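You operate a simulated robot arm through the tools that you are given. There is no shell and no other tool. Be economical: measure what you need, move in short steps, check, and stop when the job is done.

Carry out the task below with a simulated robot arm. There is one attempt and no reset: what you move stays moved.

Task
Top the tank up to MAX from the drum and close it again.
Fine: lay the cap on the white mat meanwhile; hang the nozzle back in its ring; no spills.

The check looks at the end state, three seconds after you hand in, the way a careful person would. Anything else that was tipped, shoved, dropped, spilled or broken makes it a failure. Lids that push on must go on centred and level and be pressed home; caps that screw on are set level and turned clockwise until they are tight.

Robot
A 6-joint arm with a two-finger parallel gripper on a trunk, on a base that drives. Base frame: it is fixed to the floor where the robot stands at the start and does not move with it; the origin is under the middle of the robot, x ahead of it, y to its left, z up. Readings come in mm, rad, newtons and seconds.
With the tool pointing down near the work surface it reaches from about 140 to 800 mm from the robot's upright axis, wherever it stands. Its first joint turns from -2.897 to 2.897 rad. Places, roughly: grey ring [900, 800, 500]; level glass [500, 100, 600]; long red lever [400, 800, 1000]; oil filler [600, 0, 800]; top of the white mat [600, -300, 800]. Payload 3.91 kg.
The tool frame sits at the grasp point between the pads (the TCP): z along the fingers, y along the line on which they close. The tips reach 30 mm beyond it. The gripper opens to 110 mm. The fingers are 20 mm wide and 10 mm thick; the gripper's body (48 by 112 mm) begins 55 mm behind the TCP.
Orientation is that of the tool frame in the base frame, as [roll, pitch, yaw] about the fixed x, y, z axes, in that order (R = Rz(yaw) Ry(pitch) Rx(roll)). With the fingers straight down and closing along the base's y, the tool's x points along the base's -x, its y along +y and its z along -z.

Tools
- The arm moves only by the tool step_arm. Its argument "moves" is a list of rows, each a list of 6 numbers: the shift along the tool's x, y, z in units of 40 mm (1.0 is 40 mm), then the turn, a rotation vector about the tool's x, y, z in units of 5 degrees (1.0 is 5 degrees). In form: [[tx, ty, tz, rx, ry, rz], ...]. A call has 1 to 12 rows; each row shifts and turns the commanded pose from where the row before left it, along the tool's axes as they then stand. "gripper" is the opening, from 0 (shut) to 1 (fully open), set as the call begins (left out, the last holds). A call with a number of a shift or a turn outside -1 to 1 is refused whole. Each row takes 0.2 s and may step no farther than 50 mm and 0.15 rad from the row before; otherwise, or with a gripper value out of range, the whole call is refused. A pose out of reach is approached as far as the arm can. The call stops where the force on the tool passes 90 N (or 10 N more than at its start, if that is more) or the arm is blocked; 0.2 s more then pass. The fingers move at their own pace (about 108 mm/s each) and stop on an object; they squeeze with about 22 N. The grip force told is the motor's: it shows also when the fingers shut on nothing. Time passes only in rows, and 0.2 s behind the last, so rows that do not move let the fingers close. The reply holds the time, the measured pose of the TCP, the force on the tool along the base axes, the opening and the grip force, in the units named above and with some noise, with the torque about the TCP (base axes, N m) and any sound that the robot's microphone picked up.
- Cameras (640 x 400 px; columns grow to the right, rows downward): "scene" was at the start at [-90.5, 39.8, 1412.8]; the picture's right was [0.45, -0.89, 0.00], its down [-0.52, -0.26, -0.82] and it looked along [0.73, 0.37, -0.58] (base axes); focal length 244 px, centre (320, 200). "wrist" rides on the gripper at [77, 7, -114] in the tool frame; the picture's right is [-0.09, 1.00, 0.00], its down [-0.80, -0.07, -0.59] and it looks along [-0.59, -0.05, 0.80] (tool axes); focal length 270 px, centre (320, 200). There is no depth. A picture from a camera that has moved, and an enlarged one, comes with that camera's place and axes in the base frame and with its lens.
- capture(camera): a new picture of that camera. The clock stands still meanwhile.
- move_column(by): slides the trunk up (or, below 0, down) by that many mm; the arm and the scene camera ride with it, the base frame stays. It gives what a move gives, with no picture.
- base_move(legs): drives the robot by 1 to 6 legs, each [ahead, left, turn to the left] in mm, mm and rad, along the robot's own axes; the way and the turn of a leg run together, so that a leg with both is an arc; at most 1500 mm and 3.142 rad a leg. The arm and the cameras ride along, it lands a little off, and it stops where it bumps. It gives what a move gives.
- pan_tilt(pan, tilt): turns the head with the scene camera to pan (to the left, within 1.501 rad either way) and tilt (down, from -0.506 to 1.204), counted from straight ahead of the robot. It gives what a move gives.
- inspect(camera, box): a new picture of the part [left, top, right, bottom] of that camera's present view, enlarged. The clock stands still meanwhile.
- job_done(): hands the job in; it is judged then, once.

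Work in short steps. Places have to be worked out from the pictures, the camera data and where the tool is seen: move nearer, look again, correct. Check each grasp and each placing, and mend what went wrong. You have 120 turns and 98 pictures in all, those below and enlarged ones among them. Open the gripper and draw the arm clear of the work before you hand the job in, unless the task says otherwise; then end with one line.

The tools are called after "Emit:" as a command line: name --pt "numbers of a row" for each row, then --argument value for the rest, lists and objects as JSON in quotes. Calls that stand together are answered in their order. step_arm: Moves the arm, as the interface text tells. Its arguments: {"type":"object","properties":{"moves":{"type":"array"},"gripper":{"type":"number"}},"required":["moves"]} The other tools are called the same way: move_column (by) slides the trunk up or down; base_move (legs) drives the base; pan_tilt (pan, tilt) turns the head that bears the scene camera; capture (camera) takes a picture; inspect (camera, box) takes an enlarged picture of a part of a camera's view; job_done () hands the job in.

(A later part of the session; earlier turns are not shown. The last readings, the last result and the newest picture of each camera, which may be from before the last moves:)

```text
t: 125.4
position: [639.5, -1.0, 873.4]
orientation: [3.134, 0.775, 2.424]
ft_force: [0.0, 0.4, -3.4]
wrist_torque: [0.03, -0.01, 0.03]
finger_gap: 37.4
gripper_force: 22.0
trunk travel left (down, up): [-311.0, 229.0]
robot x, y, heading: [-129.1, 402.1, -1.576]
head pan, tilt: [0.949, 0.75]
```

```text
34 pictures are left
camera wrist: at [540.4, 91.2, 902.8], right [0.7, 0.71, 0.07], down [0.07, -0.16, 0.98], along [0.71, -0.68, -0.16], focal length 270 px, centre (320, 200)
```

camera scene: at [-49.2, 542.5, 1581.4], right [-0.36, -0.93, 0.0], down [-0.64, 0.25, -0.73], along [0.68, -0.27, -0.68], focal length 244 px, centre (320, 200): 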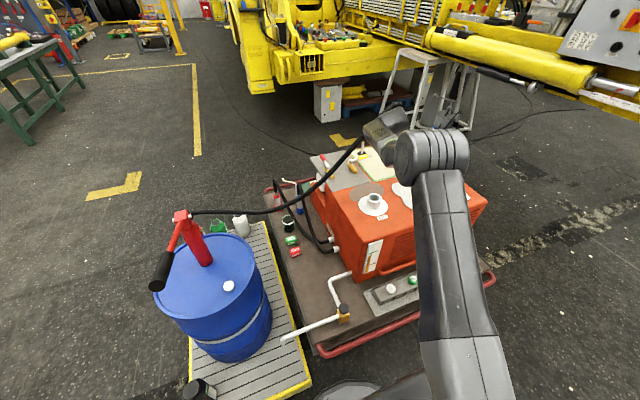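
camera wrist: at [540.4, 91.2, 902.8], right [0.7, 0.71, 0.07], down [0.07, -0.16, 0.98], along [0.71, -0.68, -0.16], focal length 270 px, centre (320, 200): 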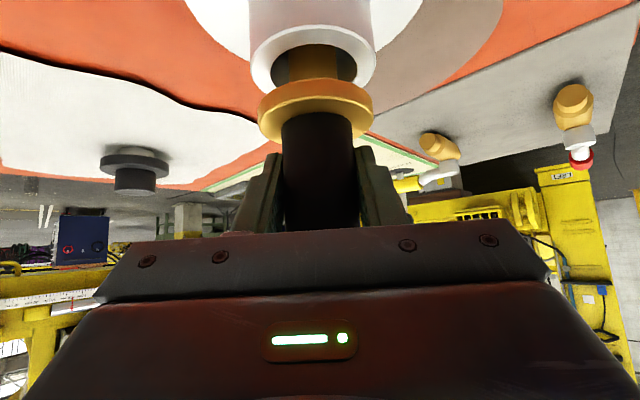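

The spout is entering the neck. I'll lower until the collar seats.

Emit:
move_column --by -12

Emit:
move_column --by -8

Emit:
capture --camera "wrist"

```text
t: 126.0
position: [639.4, -1.3, 861.3]
orientation: [3.133, 0.777, 2.425]
ft_force: [0.2, 0.4, -3.5]
wrist_torque: [0.03, 0.01, 0.04]
finger_gap: 37.5
gripper_force: 22.0
trunk travel left (down, up): [-299.0, 241.0]
robot x, y, heading: [-131.7, 398.2, -1.571]
head pan, tilt: [0.949, 0.75]
```

```text
t: 126.5
position: [639.4, -1.4, 854.3]
orientation: [3.131, 0.774, 2.424]
ft_force: [0.7, -0.4, -1.5]
wrist_torque: [-0.05, 0.02, 0.02]
finger_gap: 37.5
gripper_force: 22.2
trunk travel left (down, up): [-291.0, 249.0]
robot x, y, heading: [-128.4, 403.4, -1.571]
head pan, tilt: [0.949, 0.75]
```

```text
33 pictures are left
camera wrist: at [540.5, 91.2, 883.0], right [0.7, 0.71, 0.07], down [0.07, -0.16, 0.98], along [0.71, -0.68, -0.16], focal length 270 px, centre (320, 200)
```

wrist: 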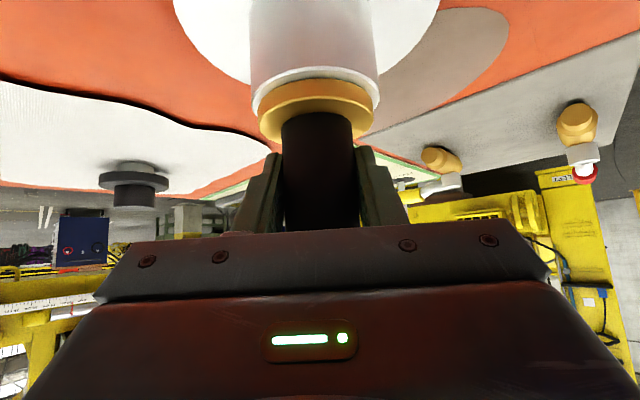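

The collar has reached the neck rim. I'll press 3 mm more to confirm, then release.

Emit:
move_column --by -3

Emit:
step_arm --pt "0 0 0 0 0 0" --pt "0 0 0 0 0 0" --pt "0 0 0 0 0 0" --gripper 0.9

Emit:
step_arm --pt "0.3 0 -0.3 0 0 0" --pt "0.6 0 -0.6 0 0 0" --pt "0.6 0 -0.6 0 0 0" --pt "0.6 0 -0.6 0 0 0"

Emit:
capture --camera "wrist"

```text
t: 127.0
position: [639.2, -1.3, 854.0]
orientation: [3.131, 0.781, 2.423]
ft_force: [0.9, -0.4, 9.8]
wrist_torque: [-0.17, 0.27, 0.06]
finger_gap: 37.6
gripper_force: 22.0
trunk travel left (down, up): [-288.0, 252.0]
robot x, y, heading: [-128.2, 401.5, -1.577]
head pan, tilt: [0.949, 0.75]
```

```text
t: 127.8
position: [638.3, -1.8, 851.0]
orientation: [3.131, 0.776, 2.425]
ft_force: [0.7, 0.2, 0.3]
wrist_torque: [-0.03, -0.01, 0.01]
finger_gap: 99.0
gripper_force: 0.0
trunk travel left (down, up): [-288.0, 252.0]
robot x, y, heading: [-127.4, 400.3, -1.569]
head pan, tilt: [0.949, 0.75]
```

```text
t: 128.8
position: [548.4, 76.8, 855.0]
orientation: [3.13, 0.775, 2.424]
ft_force: [0.6, -0.5, 1.1]
wrist_torque: [0.0, 0.01, -0.03]
finger_gap: 98.8
gripper_force: 0.2
trunk travel left (down, up): [-288.0, 252.0]
robot x, y, heading: [-129.2, 402.9, -1.578]
head pan, tilt: [0.949, 0.75]
```

```text
32 pictures are left
camera wrist: at [450.2, 169.3, 884.0], right [0.7, 0.71, 0.07], down [0.07, -0.16, 0.98], along [0.71, -0.68, -0.16], focal length 270 px, centre (320, 200)
```

wrist: 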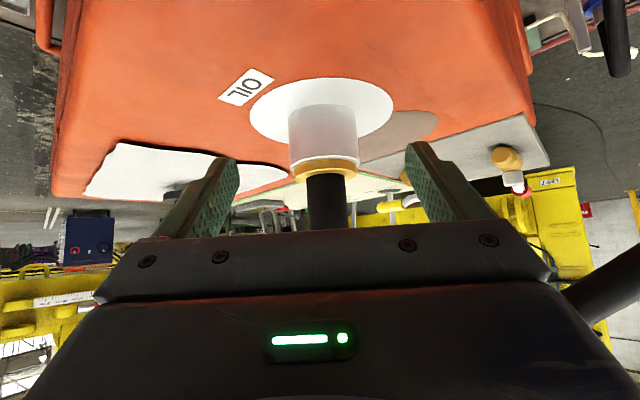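

The nozzle stands upright in the filler. Now I'll retract, drive back to stand in front of the lever (about (−350, 780)) and prepare the tool to take the handle end-on.

Emit:
step_arm --pt "0.6 0 -0.6 0 0 0" --pt "0.6 0 -0.6 0 0 0" --pt "0.6 0 -0.6 0 0 0" --pt "0.6 0 -0.6 0 0 0" --pt "0.6 0 -0.6 0 0 0" --pt "0 0 0 -0.707 0 -0.707" --pt "0 0 0 -0.707 0 -0.707" --pt "0 0 0 -0.707 0 -0.707" --pt "0 0 0 -0.707 0 -0.707"

Emit:
base_move --legs '[[0, -240, 0], [-380, 0, 0]]'

Emit:
step_arm --pt "0 0 0 -0.707 0 -0.707" --pt "0 0 0 -0.707 0 -0.707" --pt "0 0 0 -0.707 0 -0.707" --pt "0 0 0 -0.707 0 -0.707" --pt "0 0 0 0 -1 0" --pt "0 0 0 0 -1 0" --pt "0 0 0 0 -1 0" --pt "0 0 0 0 -1 0" --pt "0 0 0 0 -1 0"

Emit:
pan_tilt --pan 1.2 --tilt 0.6

Emit:
capture --camera "scene"

```text
t: 130.8
position: [422.4, 195.8, 852.3]
orientation: [3.121, 0.783, 2.742]
ft_force: [-0.2, -0.3, -0.1]
wrist_torque: [0.0, -0.01, 0.03]
finger_gap: 99.0
gripper_force: 0.1
out of reach, approached as far as the arm can: row 9
trunk travel left (down, up): [-288.0, 252.0]
robot x, y, heading: [-125.5, 403.3, -1.571]
head pan, tilt: [0.949, 0.75]
```

```text
t: 134.6
position: [175.3, 572.7, 851.7]
orientation: [3.123, 0.781, 2.746]
ft_force: [0.4, 0.2, -0.6]
wrist_torque: [0.01, 0.01, 0.0]
finger_gap: 99.2
gripper_force: 0.1
trunk travel left (down, up): [-288.0, 252.0]
robot x, y, heading: [-374.5, 783.1, -1.57]
head pan, tilt: [0.949, 0.75]
```

```text
t: 136.6
position: [194.4, 655.0, 845.3]
orientation: [3.086, 1.221, 2.737]
ft_force: [-0.1, 0.4, 0.0]
wrist_torque: [-0.03, 0.01, 0.02]
finger_gap: 98.9
gripper_force: 0.0
out of reach, approached as far as the arm can: row 1, 2, 3, 4, 5, 6, 7, 8, 9
trunk travel left (down, up): [-288.0, 252.0]
robot x, y, heading: [-374.5, 777.7, -1.574]
head pan, tilt: [0.949, 0.75]
```

```text
t: 137.4
position: [194.8, 656.4, 845.2]
orientation: [3.088, 1.217, 2.736]
ft_force: [0.5, 0.3, 0.3]
wrist_torque: [0.0, 0.03, -0.03]
finger_gap: 99.0
gripper_force: 0.0
trunk travel left (down, up): [-288.0, 252.0]
robot x, y, heading: [-377.3, 778.3, -1.57]
head pan, tilt: [1.201, 0.6]
```

```text
31 pictures are left
camera scene: at [-291.9, 917.1, 1352.3], right [-0.36, -0.93, 0.0], down [-0.53, 0.2, -0.82], along [0.77, -0.3, -0.57], focal length 244 px, centre (320, 200)
```

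scene: 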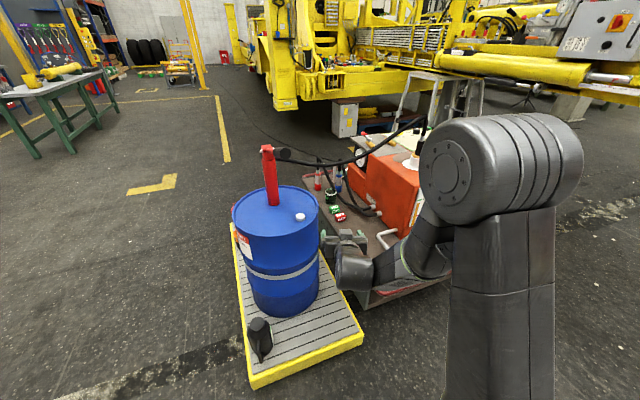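

The wrist bend limits this low pose. I'll raise the arm, which opens the wrist angle, and see whether it converges to the commanded orientation.

Emit:
step_arm --pt "-0.94 0 -0.34 0 0 0" --pt "-0.94 0 -0.34 0 0 0" --pt "-0.94 0 -0.34 0 0 0" --pt "-0.94 0 -0.34 0 0 0" --pt "-0.94 0 -0.34 0 0 0" --pt "-0.94 0 -0.34 0 0 0"

Emit:
capture --camera "wrist"

```text
t: 138.8
position: [195.0, 651.7, 1088.2]
orientation: [3.101, 1.22, 2.759]
ft_force: [0.4, -0.2, 0.4]
wrist_torque: [-0.02, -0.04, 0.02]
finger_gap: 99.0
gripper_force: 0.1
trunk travel left (down, up): [-288.0, 252.0]
robot x, y, heading: [-376.3, 778.4, -1.572]
head pan, tilt: [1.201, 0.6]
```

```text
30 pictures are left
camera wrist: at [70.3, 704.0, 1055.3], right [0.36, 0.93, 0.1], down [-0.29, 0.02, 0.96], along [0.88, -0.38, 0.28], focal length 270 px, centre (320, 200)
```

wrist: 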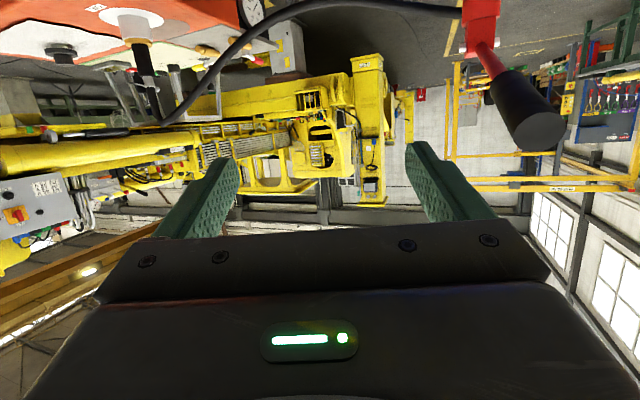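

In reach now. The handle end is confirmed at about (330, 777, 1080). I'll yaw to face +x, move onto the lever's extended axis at (195, 779, 1129), then roll 90° so that the fingers close vertically.

Emit:
step_arm --pt "0 0 0 -0.94 0 -0.34" --pt "0 0 0 -0.94 0 -0.34" --pt "0 0 0 -0.94 0 -0.34" --pt "0 0 0 -0.94 0 -0.34" --pt "0 0 0 -0.38 0 -0.14" --pt "-0.94 0 -0.34 0 0 0" --pt "0 0.8 0 0 0 0" --pt "0 0.8 0 0 0 0" --pt "0 0.8 0 0 0 0" --pt "0 0.8 0 0 0 0"

Emit:
step_arm --pt "0 0 0 0 0 -1" --pt "0 0 0 0 0 -1" --pt "0 0 0 0 0 -1" --pt "0 0 0 0 0 -1" --pt "0 0 0 0 0 -1" --pt "0 0 0 0 0 -1" --pt "0 0 0 0 0 -1" --pt "0 0 0 0 0 -1" --pt "0 0 0 0 0 -1"

Emit:
step_arm --pt "0 0 0 0 0 -1" --pt "0 0 0 0 0 -1" --pt "0 0 0 0 0 -1" --pt "0 0 0 0 0 -1" --pt "0 0 0 0 0 -1" --pt "0 0 0 0 0 -1" --pt "0 0 0 0 0 -1" --pt "0 0 0 0 0 -1" --pt "0 0 0 0 0 -1"

Emit:
capture --camera "wrist"

```text
t: 141.0
position: [219.4, 803.1, 1119.7]
orientation: [-3.123, 1.215, 3.012]
ft_force: [0.7, -1.1, 0.9]
wrist_torque: [0.0, 0.01, 0.03]
finger_gap: 99.0
gripper_force: 0.1
out of reach, approached as far as the arm can: row 2, 3, 4, 7, 8
trunk travel left (down, up): [-288.0, 252.0]
robot x, y, heading: [-376.6, 780.0, -1.573]
head pan, tilt: [1.201, 0.6]
```

```text
t: 143.0
position: [217.4, 802.1, 1122.7]
orientation: [-2.05, 0.717, -2.05]
ft_force: [-0.2, -0.5, 0.0]
wrist_torque: [-0.01, 0.04, 0.02]
finger_gap: 99.1
gripper_force: 0.1
trunk travel left (down, up): [-288.0, 252.0]
robot x, y, heading: [-373.7, 777.7, -1.568]
head pan, tilt: [1.201, 0.6]
```

```text
t: 145.0
position: [216.7, 801.4, 1121.5]
orientation: [-1.926, -0.01, -1.715]
ft_force: [-0.6, -1.1, -0.1]
wrist_torque: [0.0, -0.02, 0.01]
finger_gap: 99.2
gripper_force: 0.0
trunk travel left (down, up): [-288.0, 252.0]
robot x, y, heading: [-374.5, 778.3, -1.569]
head pan, tilt: [1.201, 0.6]
```

```text
29 pictures are left
camera wrist: at [96.7, 742.4, 1156.8], right [-0.33, 0.13, -0.93], down [-0.41, 0.87, 0.27], along [0.85, 0.47, -0.24], focal length 270 px, centre (320, 200)
```

wrist: 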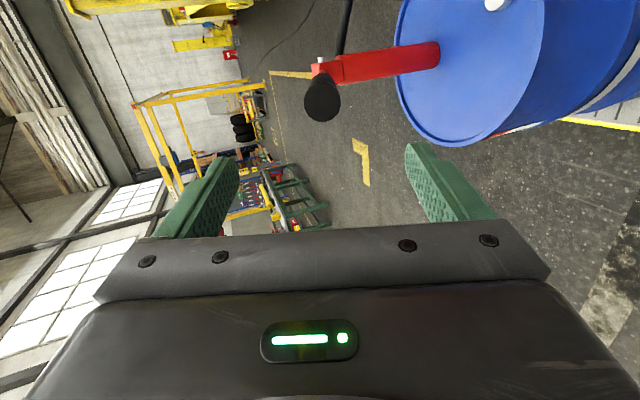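

The fingers now close vertically. The handle end is at (330, 773, 1077). I'll correct the yaw by 6.5°, shift 23 mm in −y and advance partway.

Emit:
step_arm --pt "0.3 0 0 0 -0.65 0" --pt "0.3 0 0 0 -0.65 0" --pt "0 0 0.8 0 0 0" --pt "0 0 0.8 0 0 0"

Emit:
capture --camera "wrist"

```text
t: 146.0
position: [274.9, 775.0, 1099.3]
orientation: [-1.925, 0.031, -1.612]
ft_force: [-0.3, -0.6, 0.2]
wrist_torque: [0.01, -0.01, 0.01]
finger_gap: 99.0
gripper_force: 0.0
trunk travel left (down, up): [-288.0, 252.0]
robot x, y, heading: [-374.8, 774.6, -1.573]
head pan, tilt: [1.201, 0.6]
```

```text
28 pictures are left
camera wrist: at [162.2, 700.8, 1130.1], right [-0.34, 0.13, -0.93], down [-0.5, 0.81, 0.3], along [0.8, 0.57, -0.21], focal length 270 px, centre (320, 200)
```

wrist: 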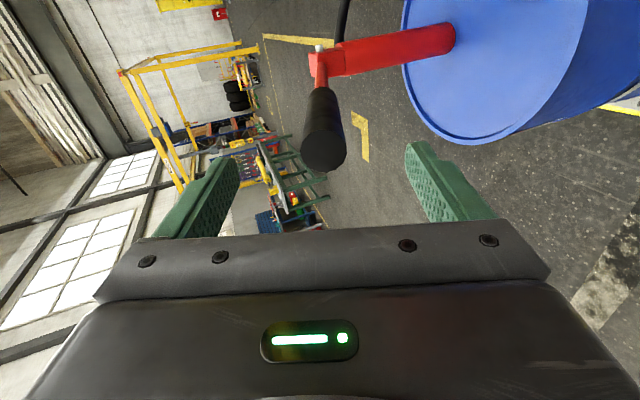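

Aligned. I'll advance 96 mm along the handle and close the grip.

Emit:
step_arm --pt "0 0 0.8 0 0 0" --pt "0 0 0.8 0 0 0" --pt "0 0 0.8 0 0 0"

Emit:
step_arm --pt "0 0 0 0 0 0" --pt "0 0 0 0 0 0" --pt "0 0 0 0 0 0" --pt "0 0 0 0 0 0" --gripper 0.0

Emit:
capture --camera "wrist"

Emit:
capture --camera "scene"

```text
t: 146.8
position: [363.3, 774.4, 1069.3]
orientation: [-1.921, 0.033, -1.612]
ft_force: [-11.2, 0.3, 2.3]
wrist_torque: [0.04, -0.05, 0.07]
finger_gap: 99.1
gripper_force: 0.1
trunk travel left (down, up): [-288.0, 252.0]
robot x, y, heading: [-374.7, 778.6, -1.573]
head pan, tilt: [1.201, 0.6]
```

```text
t: 147.8
position: [360.7, 773.6, 1065.0]
orientation: [-1.93, 0.03, -1.61]
ft_force: [-42.6, 0.7, -30.1]
wrist_torque: [-0.12, -2.36, 0.34]
finger_gap: 31.8
gripper_force: 45.1
trunk travel left (down, up): [-288.0, 252.0]
robot x, y, heading: [-374.6, 781.2, -1.569]
head pan, tilt: [1.201, 0.6]
```

```text
27 pictures are left
camera wrist: at [247.5, 700.2, 1097.6], right [-0.34, 0.13, -0.93], down [-0.5, 0.81, 0.3], along [0.79, 0.57, -0.21], focal length 270 px, centre (320, 200)
```

wrist: 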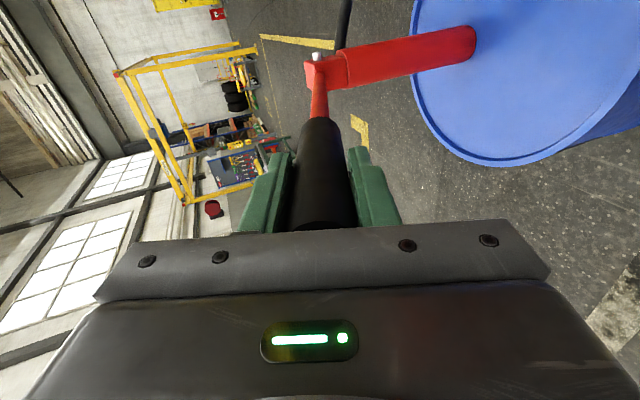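

```text
26 pictures are left
camera scene: at [-295.3, 917.3, 1352.1], right [-0.36, -0.93, 0.0], down [-0.53, 0.2, -0.83], along [0.77, -0.3, -0.56], focal length 244 px, centre (320, 200)
```

scene: 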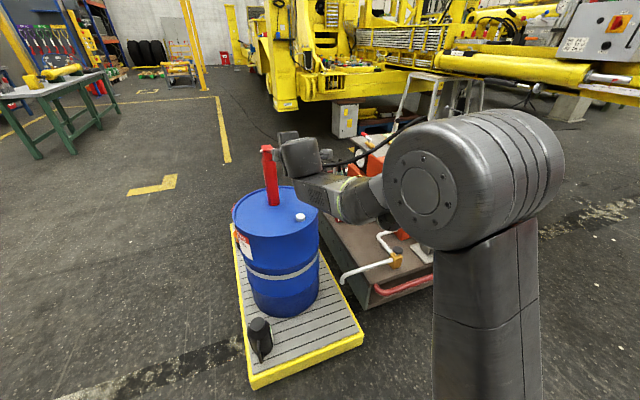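

The palm touched the handle end. I'll loosen, back off 10 mm and regrip to remove the axial load.

Emit:
step_arm --pt "0 0 0 0 0 0" --pt "0 0 -0.35 0 0 0" --pt "0 0 0 0 0 0" --gripper 0.45

Emit:
step_arm --pt "0 0 0 0 0 0" --pt "0 0 0 0 0 0" --gripper 0.0

```text
t: 148.6
position: [349.7, 774.7, 1074.3]
orientation: [-1.923, 0.033, -1.612]
ft_force: [0.5, -0.4, 0.3]
wrist_torque: [-0.01, 0.01, 0.01]
finger_gap: 49.4
gripper_force: 0.1
trunk travel left (down, up): [-288.0, 252.0]
robot x, y, heading: [-372.7, 779.2, -1.572]
head pan, tilt: [1.201, 0.6]
```

```text
t: 149.2
position: [349.5, 774.0, 1069.6]
orientation: [-1.93, 0.031, -1.611]
ft_force: [-20.0, 0.9, -29.9]
wrist_torque: [-0.18, -2.0, 0.07]
finger_gap: 31.9
gripper_force: 44.5
trunk travel left (down, up): [-288.0, 252.0]
robot x, y, heading: [-376.5, 778.7, -1.571]
head pan, tilt: [1.201, 0.6]
```

The grip pulls the handle off-centre, so I'll use a loose envelope (about 42 mm around the 32 mm handle) and follow the lever's arc about the pivot. First I'll go down 15° and read the forces.

Emit:
step_arm --pt "0 0.1 0 0 0 0" --pt "0 0.433 0 0.6 0 0" --pt "0 0.433 0 0.6 0 0" --pt "0 0.433 0 0.6 0 0" --pt "0 0.433 0 0.6 0 0" --pt "0 0.433 0 0.6 0 0" --gripper 0.38

Emit:
capture --camera "wrist"

```text
t: 150.6
position: [338.0, 811.6, 1005.7]
orientation: [-1.665, 0.032, -1.624]
ft_force: [-0.2, 0.2, 0.4]
wrist_torque: [-0.01, 0.0, 0.01]
finger_gap: 42.0
gripper_force: 0.1
out of reach, approached as far as the arm can: row 2, 4, 5, 6
trunk travel left (down, up): [-288.0, 252.0]
robot x, y, heading: [-377.3, 780.3, -1.563]
head pan, tilt: [1.201, 0.6]
```

```text
25 pictures are left
camera wrist: at [218.2, 740.6, 1008.2], right [-0.09, 0.12, -0.99], down [-0.54, 0.83, 0.15], along [0.84, 0.55, -0.01], focal length 270 px, centre (320, 200)
```

wrist: 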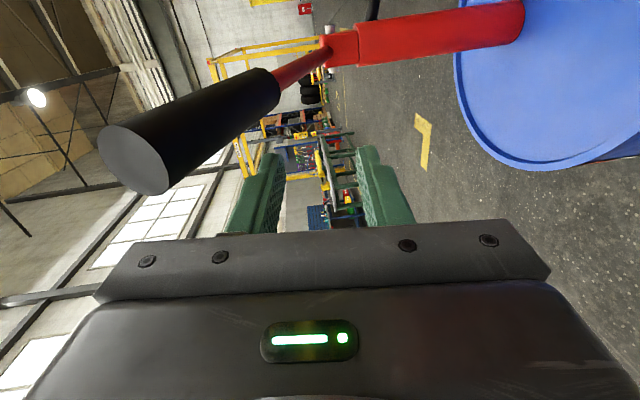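

The wrist hit a limit and slid off sideways; the lever was not moved. Better: grip with the tool pointing down and the fingers closing along y, so the handle can pivot between the pads while I move along the arc. I'll retreat and reorient.

Emit:
step_arm --pt "0 0 -1 0 0 0" --pt "0 0 -1 0 0 0" --pt "0 0 -1 0 0 0" --pt "0 0 -0.7 0 0 0" --pt "0 0 0 -1 0 0" --pt "0 0 0 -1 0 0" --pt "0 0 0 -1 0 0" --gripper 1.0

Emit:
step_arm --pt "0 0 0 0 0 1" --pt "0 0 0 0 0 1" --pt "0 0 0 0 0 1" --pt "0 0 0 0 0 1" --pt "0 0 0 0 0 1" --pt "0 0 0 0 0 1" --pt "0 0 0 0 0 1" --pt "0 0 0 0 0 1" --pt "0 0 0 0 0 1"

Emit:
step_arm --pt "0 0 0 0 0 1" --pt "0 0 0 0 0 1" --pt "0 0 0 0 0 1" --pt "0 0 0 0 0 1" --pt "0 0 0 0 0 1" --pt "0 0 0 0 0 1" --pt "0 0 0 0 0 1" --pt "0 0 0 0 0 1" --pt "0 0 0 0 0 1"

Emit:
step_arm --pt "0 0 0 0 1 0" --pt "0 0 0 0 1 0" --pt "0 0 0 0 1 0" --pt "0 0 0 0 1 0" --pt "0 0 0 0 1 0" --pt "0 0 0 0 1 0" --pt "0 0 0 0 1 0" --pt "0 0 0 0 1 0" --pt "0 0 0 0 1 0" --pt "0 0 0 0 1 0" --pt "0 0 0 0 1 0" --pt "0 0 0 0 1 0"

```text
t: 152.2
position: [189.2, 822.9, 1023.1]
orientation: [-1.925, 0.034, -1.611]
ft_force: [0.8, 0.7, 0.3]
wrist_torque: [-0.01, 0.02, -0.01]
finger_gap: 109.7
gripper_force: 0.1
out of reach, approached as far as the arm can: row 1
trunk travel left (down, up): [-288.0, 252.0]
robot x, y, heading: [-376.9, 776.3, -1.571]
head pan, tilt: [1.201, 0.6]
```

```text
t: 154.2
position: [190.0, 822.9, 1020.8]
orientation: [-2.068, 0.758, -1.954]
ft_force: [0.3, 0.7, -0.2]
wrist_torque: [0.01, -0.02, 0.0]
finger_gap: 110.0
gripper_force: 0.2
trunk travel left (down, up): [-288.0, 252.0]
robot x, y, heading: [-379.2, 779.7, -1.565]
head pan, tilt: [1.201, 0.6]
```

```text
t: 156.2
position: [189.4, 823.5, 1023.3]
orientation: [3.046, 1.215, 3.01]
ft_force: [-0.2, 0.4, 0.2]
wrist_torque: [-0.02, -0.01, 0.01]
finger_gap: 110.3
gripper_force: 0.0
trunk travel left (down, up): [-288.0, 252.0]
robot x, y, heading: [-375.8, 779.4, -1.569]
head pan, tilt: [1.201, 0.6]
```

```text
t: 158.8
position: [188.9, 821.7, 1022.8]
orientation: [3.107, 0.166, 3.096]
ft_force: [-0.2, 0.8, 0.2]
wrist_torque: [-0.01, -0.02, -0.01]
finger_gap: 109.8
gripper_force: 0.1
trunk travel left (down, up): [-288.0, 252.0]
robot x, y, heading: [-371.2, 780.2, -1.572]
head pan, tilt: [1.201, 0.6]
```

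The tool is now nearly straight down. I'll rise, move over the handle at (372, 775) and look.

Emit:
step_arm --pt "-0.16 -0.3 -0.95 0 0 0" --pt "-0.16 -0.3 -0.95 0 0 0" --pt "-0.16 -0.3 -0.95 0 0 0" --pt "-0.16 -0.3 -0.95 0 0 0" --pt "-0.95 0 0.16 0 0 0" --pt "-0.95 0 0.16 0 0 0" --pt "-0.95 0 0.16 0 0 0" --pt "-0.95 0 0.16 0 0 0" --pt "-0.9 0 0.16 0 0 0"

Emit:
capture --camera "wrist"

```text
t: 160.8
position: [300.3, 759.9, 1127.5]
orientation: [3.109, 0.169, 3.097]
ft_force: [-0.1, -0.8, -1.3]
wrist_torque: [-0.01, -0.02, -0.01]
finger_gap: 110.1
gripper_force: 0.0
out of reach, approached as far as the arm can: row 6, 7, 8, 9
trunk travel left (down, up): [-288.0, 252.0]
robot x, y, heading: [-372.7, 780.7, -1.57]
head pan, tilt: [1.201, 0.6]
```

```text
24 pictures are left
camera wrist: at [205.4, 766.5, 1227.5], right [0.13, 0.99, 0.05], down [0.68, -0.12, 0.72], along [0.72, -0.06, -0.69], focal length 270 px, centre (320, 200)
```

wrist: 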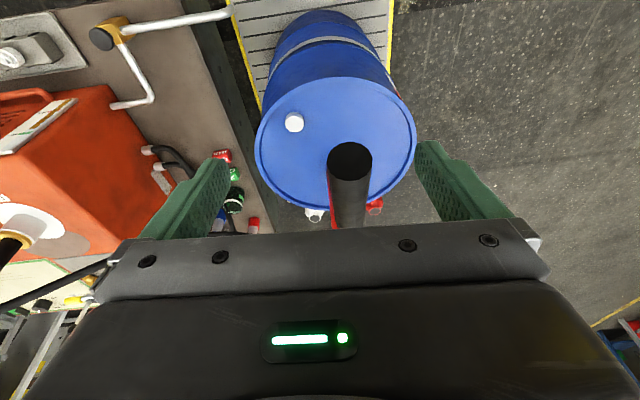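

Reach is limited at this height from here. I'll raise the column 100 mm and drive 120 mm closer (robot left).

Emit:
move_column --by 100

Emit:
base_move --legs '[[0, 120, 0]]'

Emit:
step_arm --pt "0.6 0.4 0 0 0 0" --pt "0.5 0 0 0 0 0"

Emit:
capture --camera "wrist"

```text
t: 162.1
position: [301.9, 760.1, 1226.8]
orientation: [3.108, 0.169, 3.097]
ft_force: [-0.4, -1.1, -0.1]
wrist_torque: [0.01, 0.0, 0.01]
finger_gap: 110.0
gripper_force: 0.0
trunk travel left (down, up): [-388.0, 152.0]
robot x, y, heading: [-373.7, 777.3, -1.568]
head pan, tilt: [1.201, 0.6]
```

```text
t: 163.4
position: [422.9, 758.2, 1225.5]
orientation: [3.109, 0.169, 3.094]
ft_force: [0.0, -0.2, -0.2]
wrist_torque: [-0.03, 0.0, -0.01]
finger_gap: 109.9
gripper_force: 0.1
trunk travel left (down, up): [-388.0, 152.0]
robot x, y, heading: [-258.2, 777.5, -1.579]
head pan, tilt: [1.201, 0.6]
```

```text
t: 164.0
position: [379.1, 775.5, 1220.2]
orientation: [3.107, 0.171, 3.093]
ft_force: [0.2, 0.2, 0.2]
wrist_torque: [0.01, 0.02, -0.02]
finger_gap: 110.1
gripper_force: 0.1
trunk travel left (down, up): [-388.0, 152.0]
robot x, y, heading: [-257.0, 778.6, -1.574]
head pan, tilt: [1.201, 0.6]
```

```text
23 pictures are left
camera wrist: at [284.2, 782.8, 1320.9], right [0.13, 0.99, 0.05], down [0.68, -0.12, 0.72], along [0.72, -0.06, -0.69], focal length 270 px, centre (320, 200)
```

wrist: 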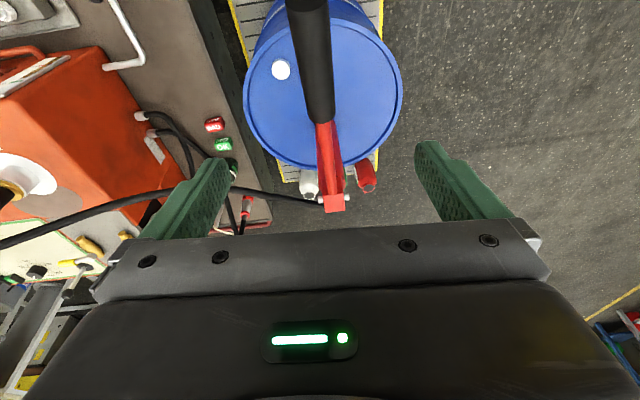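

The handle is centred between the fingers. I'll lower the column 155 mm around it and grip.

Emit:
move_column --by -155

Emit:
step_arm --pt "0 0 0 0 0 0" --pt "0 0 0 0 0 0" --pt "0 0 0 0 0 0" --pt "0 0 0 0 0 0" --gripper 0.0

Emit:
pan_tilt --pan 1.2 --tilt 0.6

Emit:
capture --camera "scene"

```text
t: 165.8
position: [380.7, 775.2, 1063.8]
orientation: [3.108, 0.168, 3.094]
ft_force: [-0.7, 0.0, 0.9]
wrist_torque: [0.04, 0.0, -0.02]
finger_gap: 110.0
gripper_force: 0.0
trunk travel left (down, up): [-233.0, 307.0]
robot x, y, heading: [-258.2, 777.8, -1.573]
head pan, tilt: [1.201, 0.6]
```

```text
t: 166.8
position: [381.3, 779.4, 1064.2]
orientation: [3.108, 0.169, 3.097]
ft_force: [2.4, 15.3, 1.4]
wrist_torque: [0.65, -0.25, 1.19]
finger_gap: 31.9
gripper_force: 45.3
trunk travel left (down, up): [-233.0, 307.0]
robot x, y, heading: [-256.3, 778.6, -1.575]
head pan, tilt: [1.201, 0.6]
```

```text
t: 167.4
position: [380.9, 778.4, 1065.1]
orientation: [3.111, 0.17, 3.095]
ft_force: [2.5, 21.6, 1.7]
wrist_torque: [0.63, -0.39, 1.05]
finger_gap: 31.8
gripper_force: 44.6
trunk travel left (down, up): [-233.0, 307.0]
robot x, y, heading: [-251.9, 779.9, -1.566]
head pan, tilt: [1.201, 0.6]
```

```text
22 pictures are left
camera scene: at [-171.1, 920.0, 1297.0], right [-0.36, -0.93, 0.0], down [-0.53, 0.2, -0.83], along [0.77, -0.3, -0.56], focal length 244 px, centre (320, 200)
```

scene: 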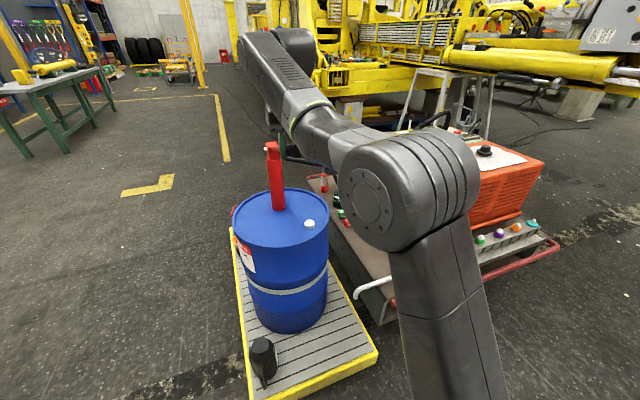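

Gripped on the handle with a bit of lateral load, so I'll shift 4 mm. Then I'll push down along the arc from 21° to 10° and watch forces.

Emit:
step_arm --pt "0 0.1 0 0 0 0" --pt "0.18 0 0.35 0 0 0" --pt "0.18 0 0.35 0 0 0" --pt "0.12 0 0.31 0 0 0" --pt "0.12 0 0.31 0 0 0"

Emit:
inspect --camera "wrist" --box '[0, 0, 240, 150]'

```text
t: 168.6
position: [365.9, 778.2, 1009.1]
orientation: [3.108, 0.17, 3.09]
ft_force: [0.7, -6.3, 7.3]
wrist_torque: [0.08, -1.21, 0.76]
finger_gap: 32.3
gripper_force: 44.8
trunk travel left (down, up): [-233.0, 307.0]
robot x, y, heading: [-256.5, 778.4, -1.574]
head pan, tilt: [1.201, 0.6]
```

```text
2.67 times, centred on (120, 75) of wrist
camera zoom: at [269.6, 786.7, 1109.3], right [0.13, 0.99, 0.05], down [0.68, -0.12, 0.72], along [0.72, -0.06, -0.69], focal length 721 px, centre (853, 533)
```

zoom: 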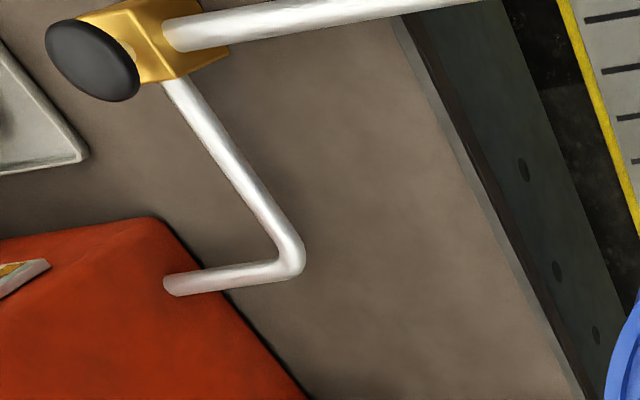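

The lever moves smoothly at low force. I'll continue down to about 0° and see if the glass is visible from the scene camera.

Emit:
step_arm --pt "0.1 0 0.31 0 0 0" --pt "0.1 0 0.31 0 0 0" --pt "0.07 0 0.31 0 0 0" --pt "0.07 0 0.31 0 0 0"

Emit:
pan_tilt --pan 1.45 --tilt 0.6

Emit:
capture --camera "scene"

```text
t: 169.6
position: [359.5, 778.7, 958.4]
orientation: [3.108, 0.169, 3.09]
ft_force: [-0.1, -27.6, 8.3]
wrist_torque: [-0.19, -0.82, 0.81]
finger_gap: 32.3
gripper_force: 44.7
trunk travel left (down, up): [-233.0, 307.0]
robot x, y, heading: [-256.5, 776.3, -1.574]
head pan, tilt: [1.201, 0.6]
```

```text
t: 170.3
position: [361.4, 778.8, 958.8]
orientation: [3.107, 0.167, 3.093]
ft_force: [-4.1, -35.2, 4.5]
wrist_torque: [-0.01, 0.17, 0.89]
finger_gap: 32.2
gripper_force: 45.0
trunk travel left (down, up): [-233.0, 307.0]
robot x, y, heading: [-254.7, 779.1, -1.579]
head pan, tilt: [1.45, 0.6]
```

```text
20 pictures are left
camera scene: at [-166.5, 934.1, 1297.9], right [-0.12, -0.99, 0.0], down [-0.56, 0.07, -0.83], along [0.82, -0.1, -0.56], focal length 244 px, centre (320, 200)
```

scene: 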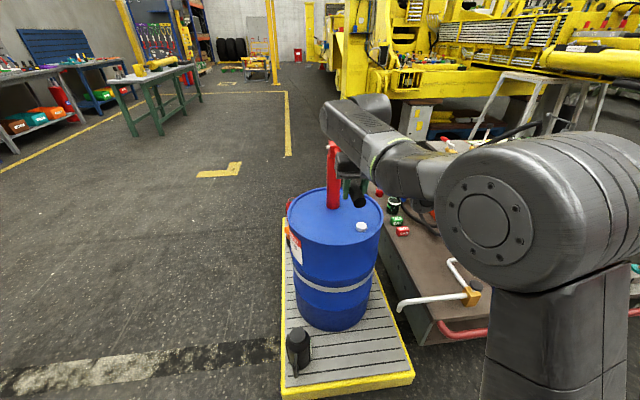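

The arm's shoulder blocks the glass. I'll release, rise with the column, yaw the tool toward the machine and use the wrist camera on the glass.

Emit:
step_arm --pt "0 0 0 0 0 0" --pt "0 0 0 0 0 0" --gripper 1.0

Emit:
move_column --by 160

Emit:
step_arm --pt "0 0 0 0 0 1" --pt "0 0 0 0 0 1" --pt "0 0 0 0 0 1" --pt "0 0 0 0 0 1" --pt "0 0 0 0 0 1" --pt "0 0 0 0 0 1" --pt "0 0 0 0 0 1" --pt "0 0 0 0 0 1"

Emit:
capture --camera "wrist"

```text
t: 170.9
position: [360.5, 785.1, 958.0]
orientation: [3.108, 0.169, 3.095]
ft_force: [0.2, 1.4, 3.4]
wrist_torque: [-0.13, 0.16, -0.09]
finger_gap: 110.0
gripper_force: 0.1
trunk travel left (down, up): [-233.0, 307.0]
robot x, y, heading: [-255.8, 780.1, -1.572]
head pan, tilt: [1.45, 0.6]
```

```text
t: 172.8
position: [362.2, 783.3, 1118.6]
orientation: [3.108, 0.169, 3.093]
ft_force: [-0.7, 0.7, 0.0]
wrist_torque: [-0.01, 0.0, 0.02]
finger_gap: 109.9
gripper_force: 0.0
trunk travel left (down, up): [-393.0, 147.0]
robot x, y, heading: [-258.2, 779.2, -1.575]
head pan, tilt: [1.45, 0.6]
```

```text
t: 174.6
position: [360.3, 783.1, 1117.7]
orientation: [3.008, 0.108, 2.391]
ft_force: [1.6, 0.6, -1.0]
wrist_torque: [0.02, -0.02, -0.02]
finger_gap: 109.9
gripper_force: 0.1
trunk travel left (down, up): [-393.0, 147.0]
robot x, y, heading: [-257.8, 779.2, -1.574]
head pan, tilt: [1.45, 0.6]
```

```text
19 pictures are left
camera wrist: at [290.0, 838.5, 1225.5], right [0.73, 0.67, 0.14], down [0.43, -0.61, 0.66], along [0.53, -0.42, -0.74], focal length 270 px, centre (320, 200)
```

wrist: 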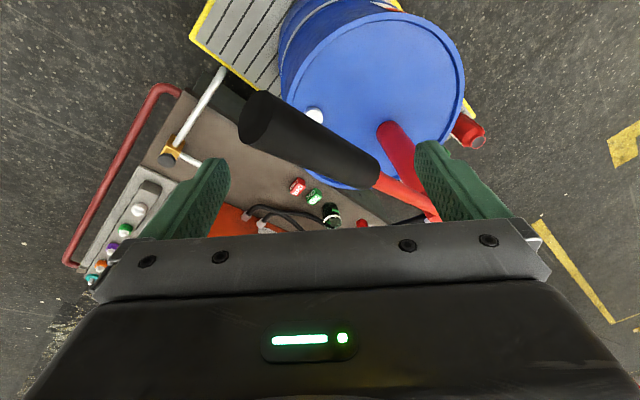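

The glass is just behind a finger. I'll yaw back 20° and zoom there.

Emit:
step_arm --pt "0 0 0 0 0 -1" --pt "0 0 0 0 0 -1" --pt "0 0 0 0 0 -1" --pt "0 0 0 0 0 -1"

Emit:
inspect --camera "wrist" --box '[0, 80, 200, 240]'

```text
t: 175.6
position: [360.5, 784.5, 1117.8]
orientation: [3.053, 0.148, 2.74]
ft_force: [-0.9, -0.2, -0.3]
wrist_torque: [0.0, -0.01, 0.01]
finger_gap: 110.3
gripper_force: 0.0
trunk travel left (down, up): [-393.0, 147.0]
robot x, y, heading: [-254.4, 778.8, -1.571]
head pan, tilt: [1.45, 0.6]
```

```text
2.50 times, centred on (100, 160) of wrist
camera zoom: at [272.9, 817.9, 1221.5], right [0.45, 0.89, 0.1], down [0.6, -0.39, 0.7], along [0.66, -0.26, -0.71], focal length 676 px, centre (870, 300)
```

zoom: 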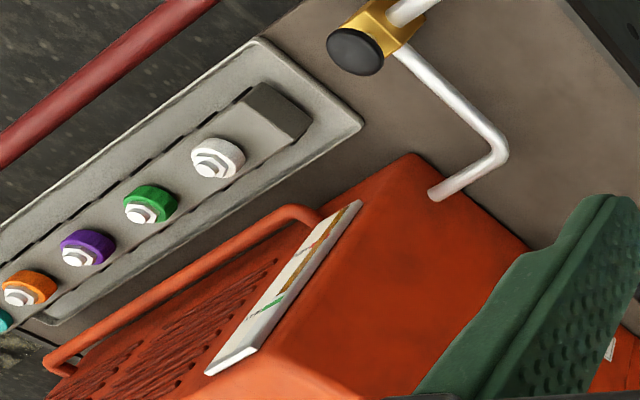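

Glass visible. I'll zoom in on it.

Emit:
inspect --camera "wrist" --box '[75, 155, 155, 235]'

```text
5.00 times, centred on (115, 195) of wrist
camera zoom: at [272.9, 817.9, 1221.5], right [0.45, 0.89, 0.1], down [0.6, -0.39, 0.7], along [0.66, -0.26, -0.71], focal length 1351 px, centre (1345, 225)
```

zoom: 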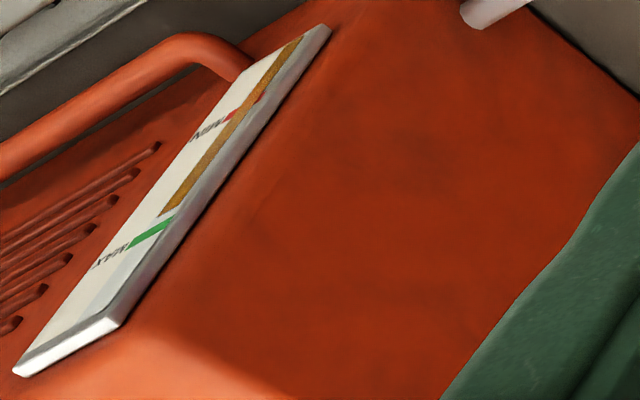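

Oil is now slightly below the green mark, roughly 0.16 of the MIN–MAX range short, so it rises slowly. I'll regrip the handle and continue the stroke down.

Emit:
step_arm --pt "0 0 0 0 0 -1" --pt "0 0 0 0 0 -1" --pt "0 0 0 0 0 -1" --pt "0 0 0 0 0 -1" --pt "0 -0.2 0 0 0 0"

Emit:
move_column --by -160

Emit:
step_arm --pt "0 0 0 0 0 0" --pt "0 0 0 0 0 0" --pt "0 0 0 0 0 0" --pt "0 0 0 0 0 0" --gripper 0.0

Emit:
step_arm --pt "0.026 0 0.325 0 0 0" --pt "0.026 0 0.325 0 0 0" --pt "0.026 0 0.325 0 0 0" --pt "0.026 0 0.325 0 0 0"

```text
t: 176.8
position: [360.9, 776.6, 1118.1]
orientation: [3.108, 0.169, 3.096]
ft_force: [0.0, 0.3, -0.6]
wrist_torque: [-0.01, -0.03, 0.01]
finger_gap: 110.1
gripper_force: 0.1
trunk travel left (down, up): [-393.0, 147.0]
robot x, y, heading: [-258.2, 776.9, -1.574]
head pan, tilt: [1.45, 0.6]
```

```text
t: 178.6
position: [359.7, 775.8, 959.6]
orientation: [3.107, 0.17, 3.095]
ft_force: [-0.5, -0.8, 2.2]
wrist_torque: [0.02, 0.08, 0.02]
finger_gap: 110.1
gripper_force: 0.0
trunk travel left (down, up): [-233.0, 307.0]
robot x, y, heading: [-256.3, 776.9, -1.574]
head pan, tilt: [1.45, 0.6]
```

```text
t: 179.6
position: [359.6, 779.2, 957.9]
orientation: [3.108, 0.17, 3.098]
ft_force: [1.5, 19.9, 3.9]
wrist_torque: [-0.36, -0.07, 1.2]
finger_gap: 31.9
gripper_force: 45.3
trunk travel left (down, up): [-233.0, 307.0]
robot x, y, heading: [-254.0, 778.6, -1.567]
head pan, tilt: [1.45, 0.6]
```

```text
t: 180.6
position: [363.6, 779.6, 904.9]
orientation: [3.111, 0.173, 3.093]
ft_force: [-11.5, 21.0, 8.2]
wrist_torque: [-0.73, -1.38, 0.76]
finger_gap: 32.2
gripper_force: 45.1
trunk travel left (down, up): [-233.0, 307.0]
robot x, y, heading: [-255.6, 779.2, -1.576]
head pan, tilt: [1.45, 0.6]
```

Continuing down to about −20°.

Emit:
step_arm --pt "-0.05 0.08 0.328 0 0 0" --pt "-0.03 0 0.328 0 0 0" --pt "-0.03 0 0.328 0 0 0" --pt "-0.03 0 0.328 0 0 0"

```text
t: 181.6
position: [377.3, 779.6, 864.5]
orientation: [3.11, 0.183, 3.092]
ft_force: [-20.0, -0.7, 46.7]
wrist_torque: [-0.29, 1.69, 1.03]
finger_gap: 32.4
gripper_force: 45.0
trunk travel left (down, up): [-233.0, 307.0]
robot x, y, heading: [-250.6, 778.1, -1.572]
head pan, tilt: [1.45, 0.6]
```

The lower stop is at about −17°. I'll raise the handle back to the top (friction grip), then check the level.

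Emit:
step_arm --pt "0.02 0 -0.328 0 0 0" --pt "0.02 0 -0.328 0 0 0" --pt "0.03 0 -0.328 0 0 0" --pt "0.05 0 -0.328 0 0 0" --pt "-0.026 0 -0.325 0 0 0" --pt "-0.026 0 -0.325 0 0 0" --pt "-0.026 0 -0.325 0 0 0" --pt "-0.026 0 -0.325 0 0 0"

Emit:
step_arm --pt "-0.083 0 -0.315 0 0 0" --pt "-0.083 0 -0.315 0 0 0" --pt "-0.083 0 -0.315 0 0 0" --pt "-0.083 0 -0.315 0 0 0" --pt "-0.15 0 -0.32 0 0 0" --pt "-0.15 0 -0.32 0 0 0" --pt "-0.15 0 -0.32 0 0 0" --pt "-0.15 0 -0.3 0 0 0"

```text
t: 183.4
position: [364.7, 779.1, 957.1]
orientation: [3.108, 0.168, 3.096]
ft_force: [26.0, 4.1, -1.4]
wrist_torque: [0.06, 1.36, 0.94]
finger_gap: 32.2
gripper_force: 44.9
trunk travel left (down, up): [-233.0, 307.0]
robot x, y, heading: [-251.2, 781.7, -1.571]
head pan, tilt: [1.45, 0.6]
```

```text
t: 185.2
position: [381.6, 778.8, 1063.4]
orientation: [3.109, 0.166, 3.098]
ft_force: [-1.5, 21.2, -29.0]
wrist_torque: [0.36, 0.26, 0.92]
finger_gap: 31.9
gripper_force: 44.7
trunk travel left (down, up): [-233.0, 307.0]
robot x, y, heading: [-252.9, 777.5, -1.566]
head pan, tilt: [1.45, 0.6]
```

At the top stop. I'll release, rise and check the glass.

Emit:
step_arm --pt "0 0 0 0 0 0" --pt "0 0 0 0 0 0" --gripper 1.0

Emit:
move_column --by 80

Emit:
step_arm --pt "0.5 0 0 0 0 1" --pt "0 0 0 0 0 1" --pt "0 0 0 0 0 1" --pt "0 0 0 0 0 1"

Emit:
inspect --camera "wrist" --box '[75, 135, 155, 225]'

```text
t: 185.8
position: [380.2, 772.4, 1067.7]
orientation: [3.108, 0.17, 3.092]
ft_force: [-0.4, -0.2, 0.6]
wrist_torque: [0.02, 0.01, -0.04]
finger_gap: 109.7
gripper_force: 0.2
trunk travel left (down, up): [-233.0, 307.0]
robot x, y, heading: [-255.2, 777.7, -1.571]
head pan, tilt: [1.45, 0.6]
```

```text
t: 187.0
position: [379.7, 773.5, 1145.8]
orientation: [3.108, 0.17, 3.093]
ft_force: [0.0, 0.2, 1.0]
wrist_torque: [0.01, -0.02, -0.01]
finger_gap: 109.8
gripper_force: 0.0
trunk travel left (down, up): [-313.0, 227.0]
robot x, y, heading: [-253.3, 779.2, -1.568]
head pan, tilt: [1.45, 0.6]
```

```text
t: 188.0
position: [359.8, 775.8, 1142.3]
orientation: [3.052, 0.149, 2.74]
ft_force: [-0.4, 0.6, 0.2]
wrist_torque: [-0.04, -0.01, -0.02]
finger_gap: 110.3
gripper_force: 0.0
trunk travel left (down, up): [-313.0, 227.0]
robot x, y, heading: [-254.6, 781.6, -1.575]
head pan, tilt: [1.45, 0.6]
```

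```text
4.44 times, centred on (115, 180) of wrist
camera zoom: at [273.1, 808.4, 1245.8], right [0.46, 0.88, 0.1], down [0.6, -0.39, 0.7], along [0.66, -0.26, -0.71], focal length 1201 px, centre (1231, 289)
```

zoom: 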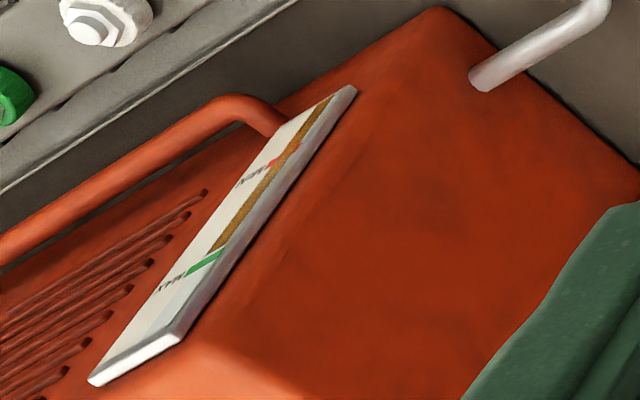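

Oil is now just under the green bar (about 0.10 of the range short). I'll regrip and do most of another downstroke (to about −8°), then recheck.

Emit:
step_arm --pt "0 0 0 0 0 -1" --pt "0 0 0 0 0 -1" --pt "0 0 0 0 0 -1" --pt "0 0 0 0 0 -1" --pt "-0.5 0.1 0 0 0 0"

Emit:
move_column --by -80

Emit:
step_arm --pt "0 0 0 0 0 0" --pt "0 0 0 0 0 0" --pt "0 0 0 0 0 0" --pt "0 0 0 0 0 0" --gripper 0.0

Emit:
step_arm --pt "0.16 0 0.34 0 0 0" --pt "0.16 0 0.34 0 0 0" --pt "0.14 0 0.33 0 0 0" --pt "0.13 0 0.33 0 0 0" --pt "0.09 0 0.315 0 0 0" --pt "0.09 0 0.315 0 0 0" --pt "0.08 0 0.315 0 0 0" --pt "0.08 0 0.315 0 0 0"

Emit:
step_arm --pt "0.026 0 0.325 0 0 0" --pt "0.026 0 0.325 0 0 0" --pt "0 0 0.325 0 0 0"

```text
t: 189.2
position: [380.2, 776.4, 1145.3]
orientation: [3.109, 0.169, 3.095]
ft_force: [0.5, -0.1, 0.7]
wrist_torque: [0.0, -0.01, -0.03]
finger_gap: 110.2
gripper_force: 0.1
trunk travel left (down, up): [-313.0, 227.0]
robot x, y, heading: [-254.5, 779.9, -1.573]
head pan, tilt: [1.45, 0.6]
```

```text
t: 190.3
position: [380.7, 777.7, 1065.7]
orientation: [3.108, 0.166, 3.095]
ft_force: [0.6, -0.4, 0.5]
wrist_torque: [-0.02, 0.0, 0.02]
finger_gap: 110.2
gripper_force: 0.0
trunk travel left (down, up): [-233.0, 307.0]
robot x, y, heading: [-253.0, 777.6, -1.572]
head pan, tilt: [1.45, 0.6]
```

```text
t: 191.3
position: [379.7, 778.2, 1065.0]
orientation: [3.109, 0.169, 3.096]
ft_force: [0.3, 3.8, 1.0]
wrist_torque: [0.48, -0.15, 1.1]
finger_gap: 32.0
gripper_force: 45.1
trunk travel left (down, up): [-233.0, 307.0]
robot x, y, heading: [-255.5, 778.1, -1.571]
head pan, tilt: [1.45, 0.6]
```

```text
t: 193.1
position: [361.0, 778.5, 956.6]
orientation: [3.108, 0.17, 3.092]
ft_force: [-2.5, -13.6, 7.4]
wrist_torque: [-0.14, -0.82, 0.8]
finger_gap: 32.6
gripper_force: 45.6
trunk travel left (down, up): [-233.0, 307.0]
robot x, y, heading: [-254.1, 779.8, -1.573]
head pan, tilt: [1.45, 0.6]
```

```text
t: 193.9
position: [364.1, 780.0, 919.9]
orientation: [3.109, 0.171, 3.092]
ft_force: [-0.8, -30.9, 10.4]
wrist_torque: [-0.18, -0.97, 0.73]
finger_gap: 32.4
gripper_force: 44.9
trunk travel left (down, up): [-233.0, 307.0]
robot x, y, heading: [-254.7, 781.1, -1.573]
head pan, tilt: [1.45, 0.6]
```

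I'll release, rise to the same viewpoint (column +225) and check the glass.

Emit:
step_arm --pt "0 0 0 0 0 0" --pt "0 0 0 0 0 0" --gripper 1.0

Emit:
move_column --by 222

Emit:
step_arm --pt "0 0 0 0 0 1" --pt "0 0 0 0 0 1" --pt "0 0 0 0 0 1" --pt "0 0 0 0 0 1"

Emit:
inspect --camera "wrist" --box '[80, 145, 140, 205]'

```text
t: 194.5
position: [364.0, 786.4, 919.8]
orientation: [3.109, 0.169, 3.096]
ft_force: [0.2, 2.4, 4.8]
wrist_torque: [-0.15, 0.12, -0.11]
finger_gap: 109.9
gripper_force: 0.0
trunk travel left (down, up): [-233.0, 307.0]
robot x, y, heading: [-252.9, 781.3, -1.573]
head pan, tilt: [1.45, 0.6]
```

```text
t: 196.9
position: [365.2, 784.3, 1141.2]
orientation: [3.108, 0.168, 3.094]
ft_force: [0.0, 0.1, -0.2]
wrist_torque: [-0.02, -0.01, 0.0]
finger_gap: 110.2
gripper_force: 0.0
trunk travel left (down, up): [-455.0, 85.0]
robot x, y, heading: [-251.2, 779.9, -1.576]
head pan, tilt: [1.45, 0.6]
```

```text
t: 197.9
position: [366.3, 784.0, 1140.7]
orientation: [3.053, 0.147, 2.74]
ft_force: [0.1, -0.1, 0.2]
wrist_torque: [0.01, -0.01, 0.0]
finger_gap: 109.9
gripper_force: 0.0
trunk travel left (down, up): [-455.0, 85.0]
robot x, y, heading: [-256.5, 777.6, -1.574]
head pan, tilt: [1.45, 0.6]
```

```text
6.67 times, centred on (110, 175) of wrist
camera zoom: at [277.9, 816.6, 1243.9], right [0.46, 0.88, 0.1], down [0.6, -0.39, 0.7], along [0.66, -0.26, -0.71], focal length 1802 px, centre (1720, 367)
```

zoom: 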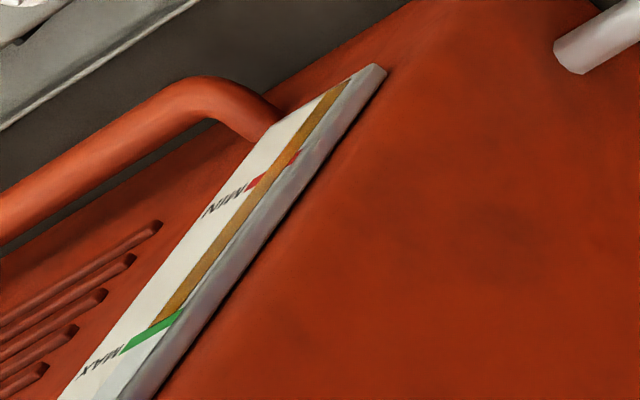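

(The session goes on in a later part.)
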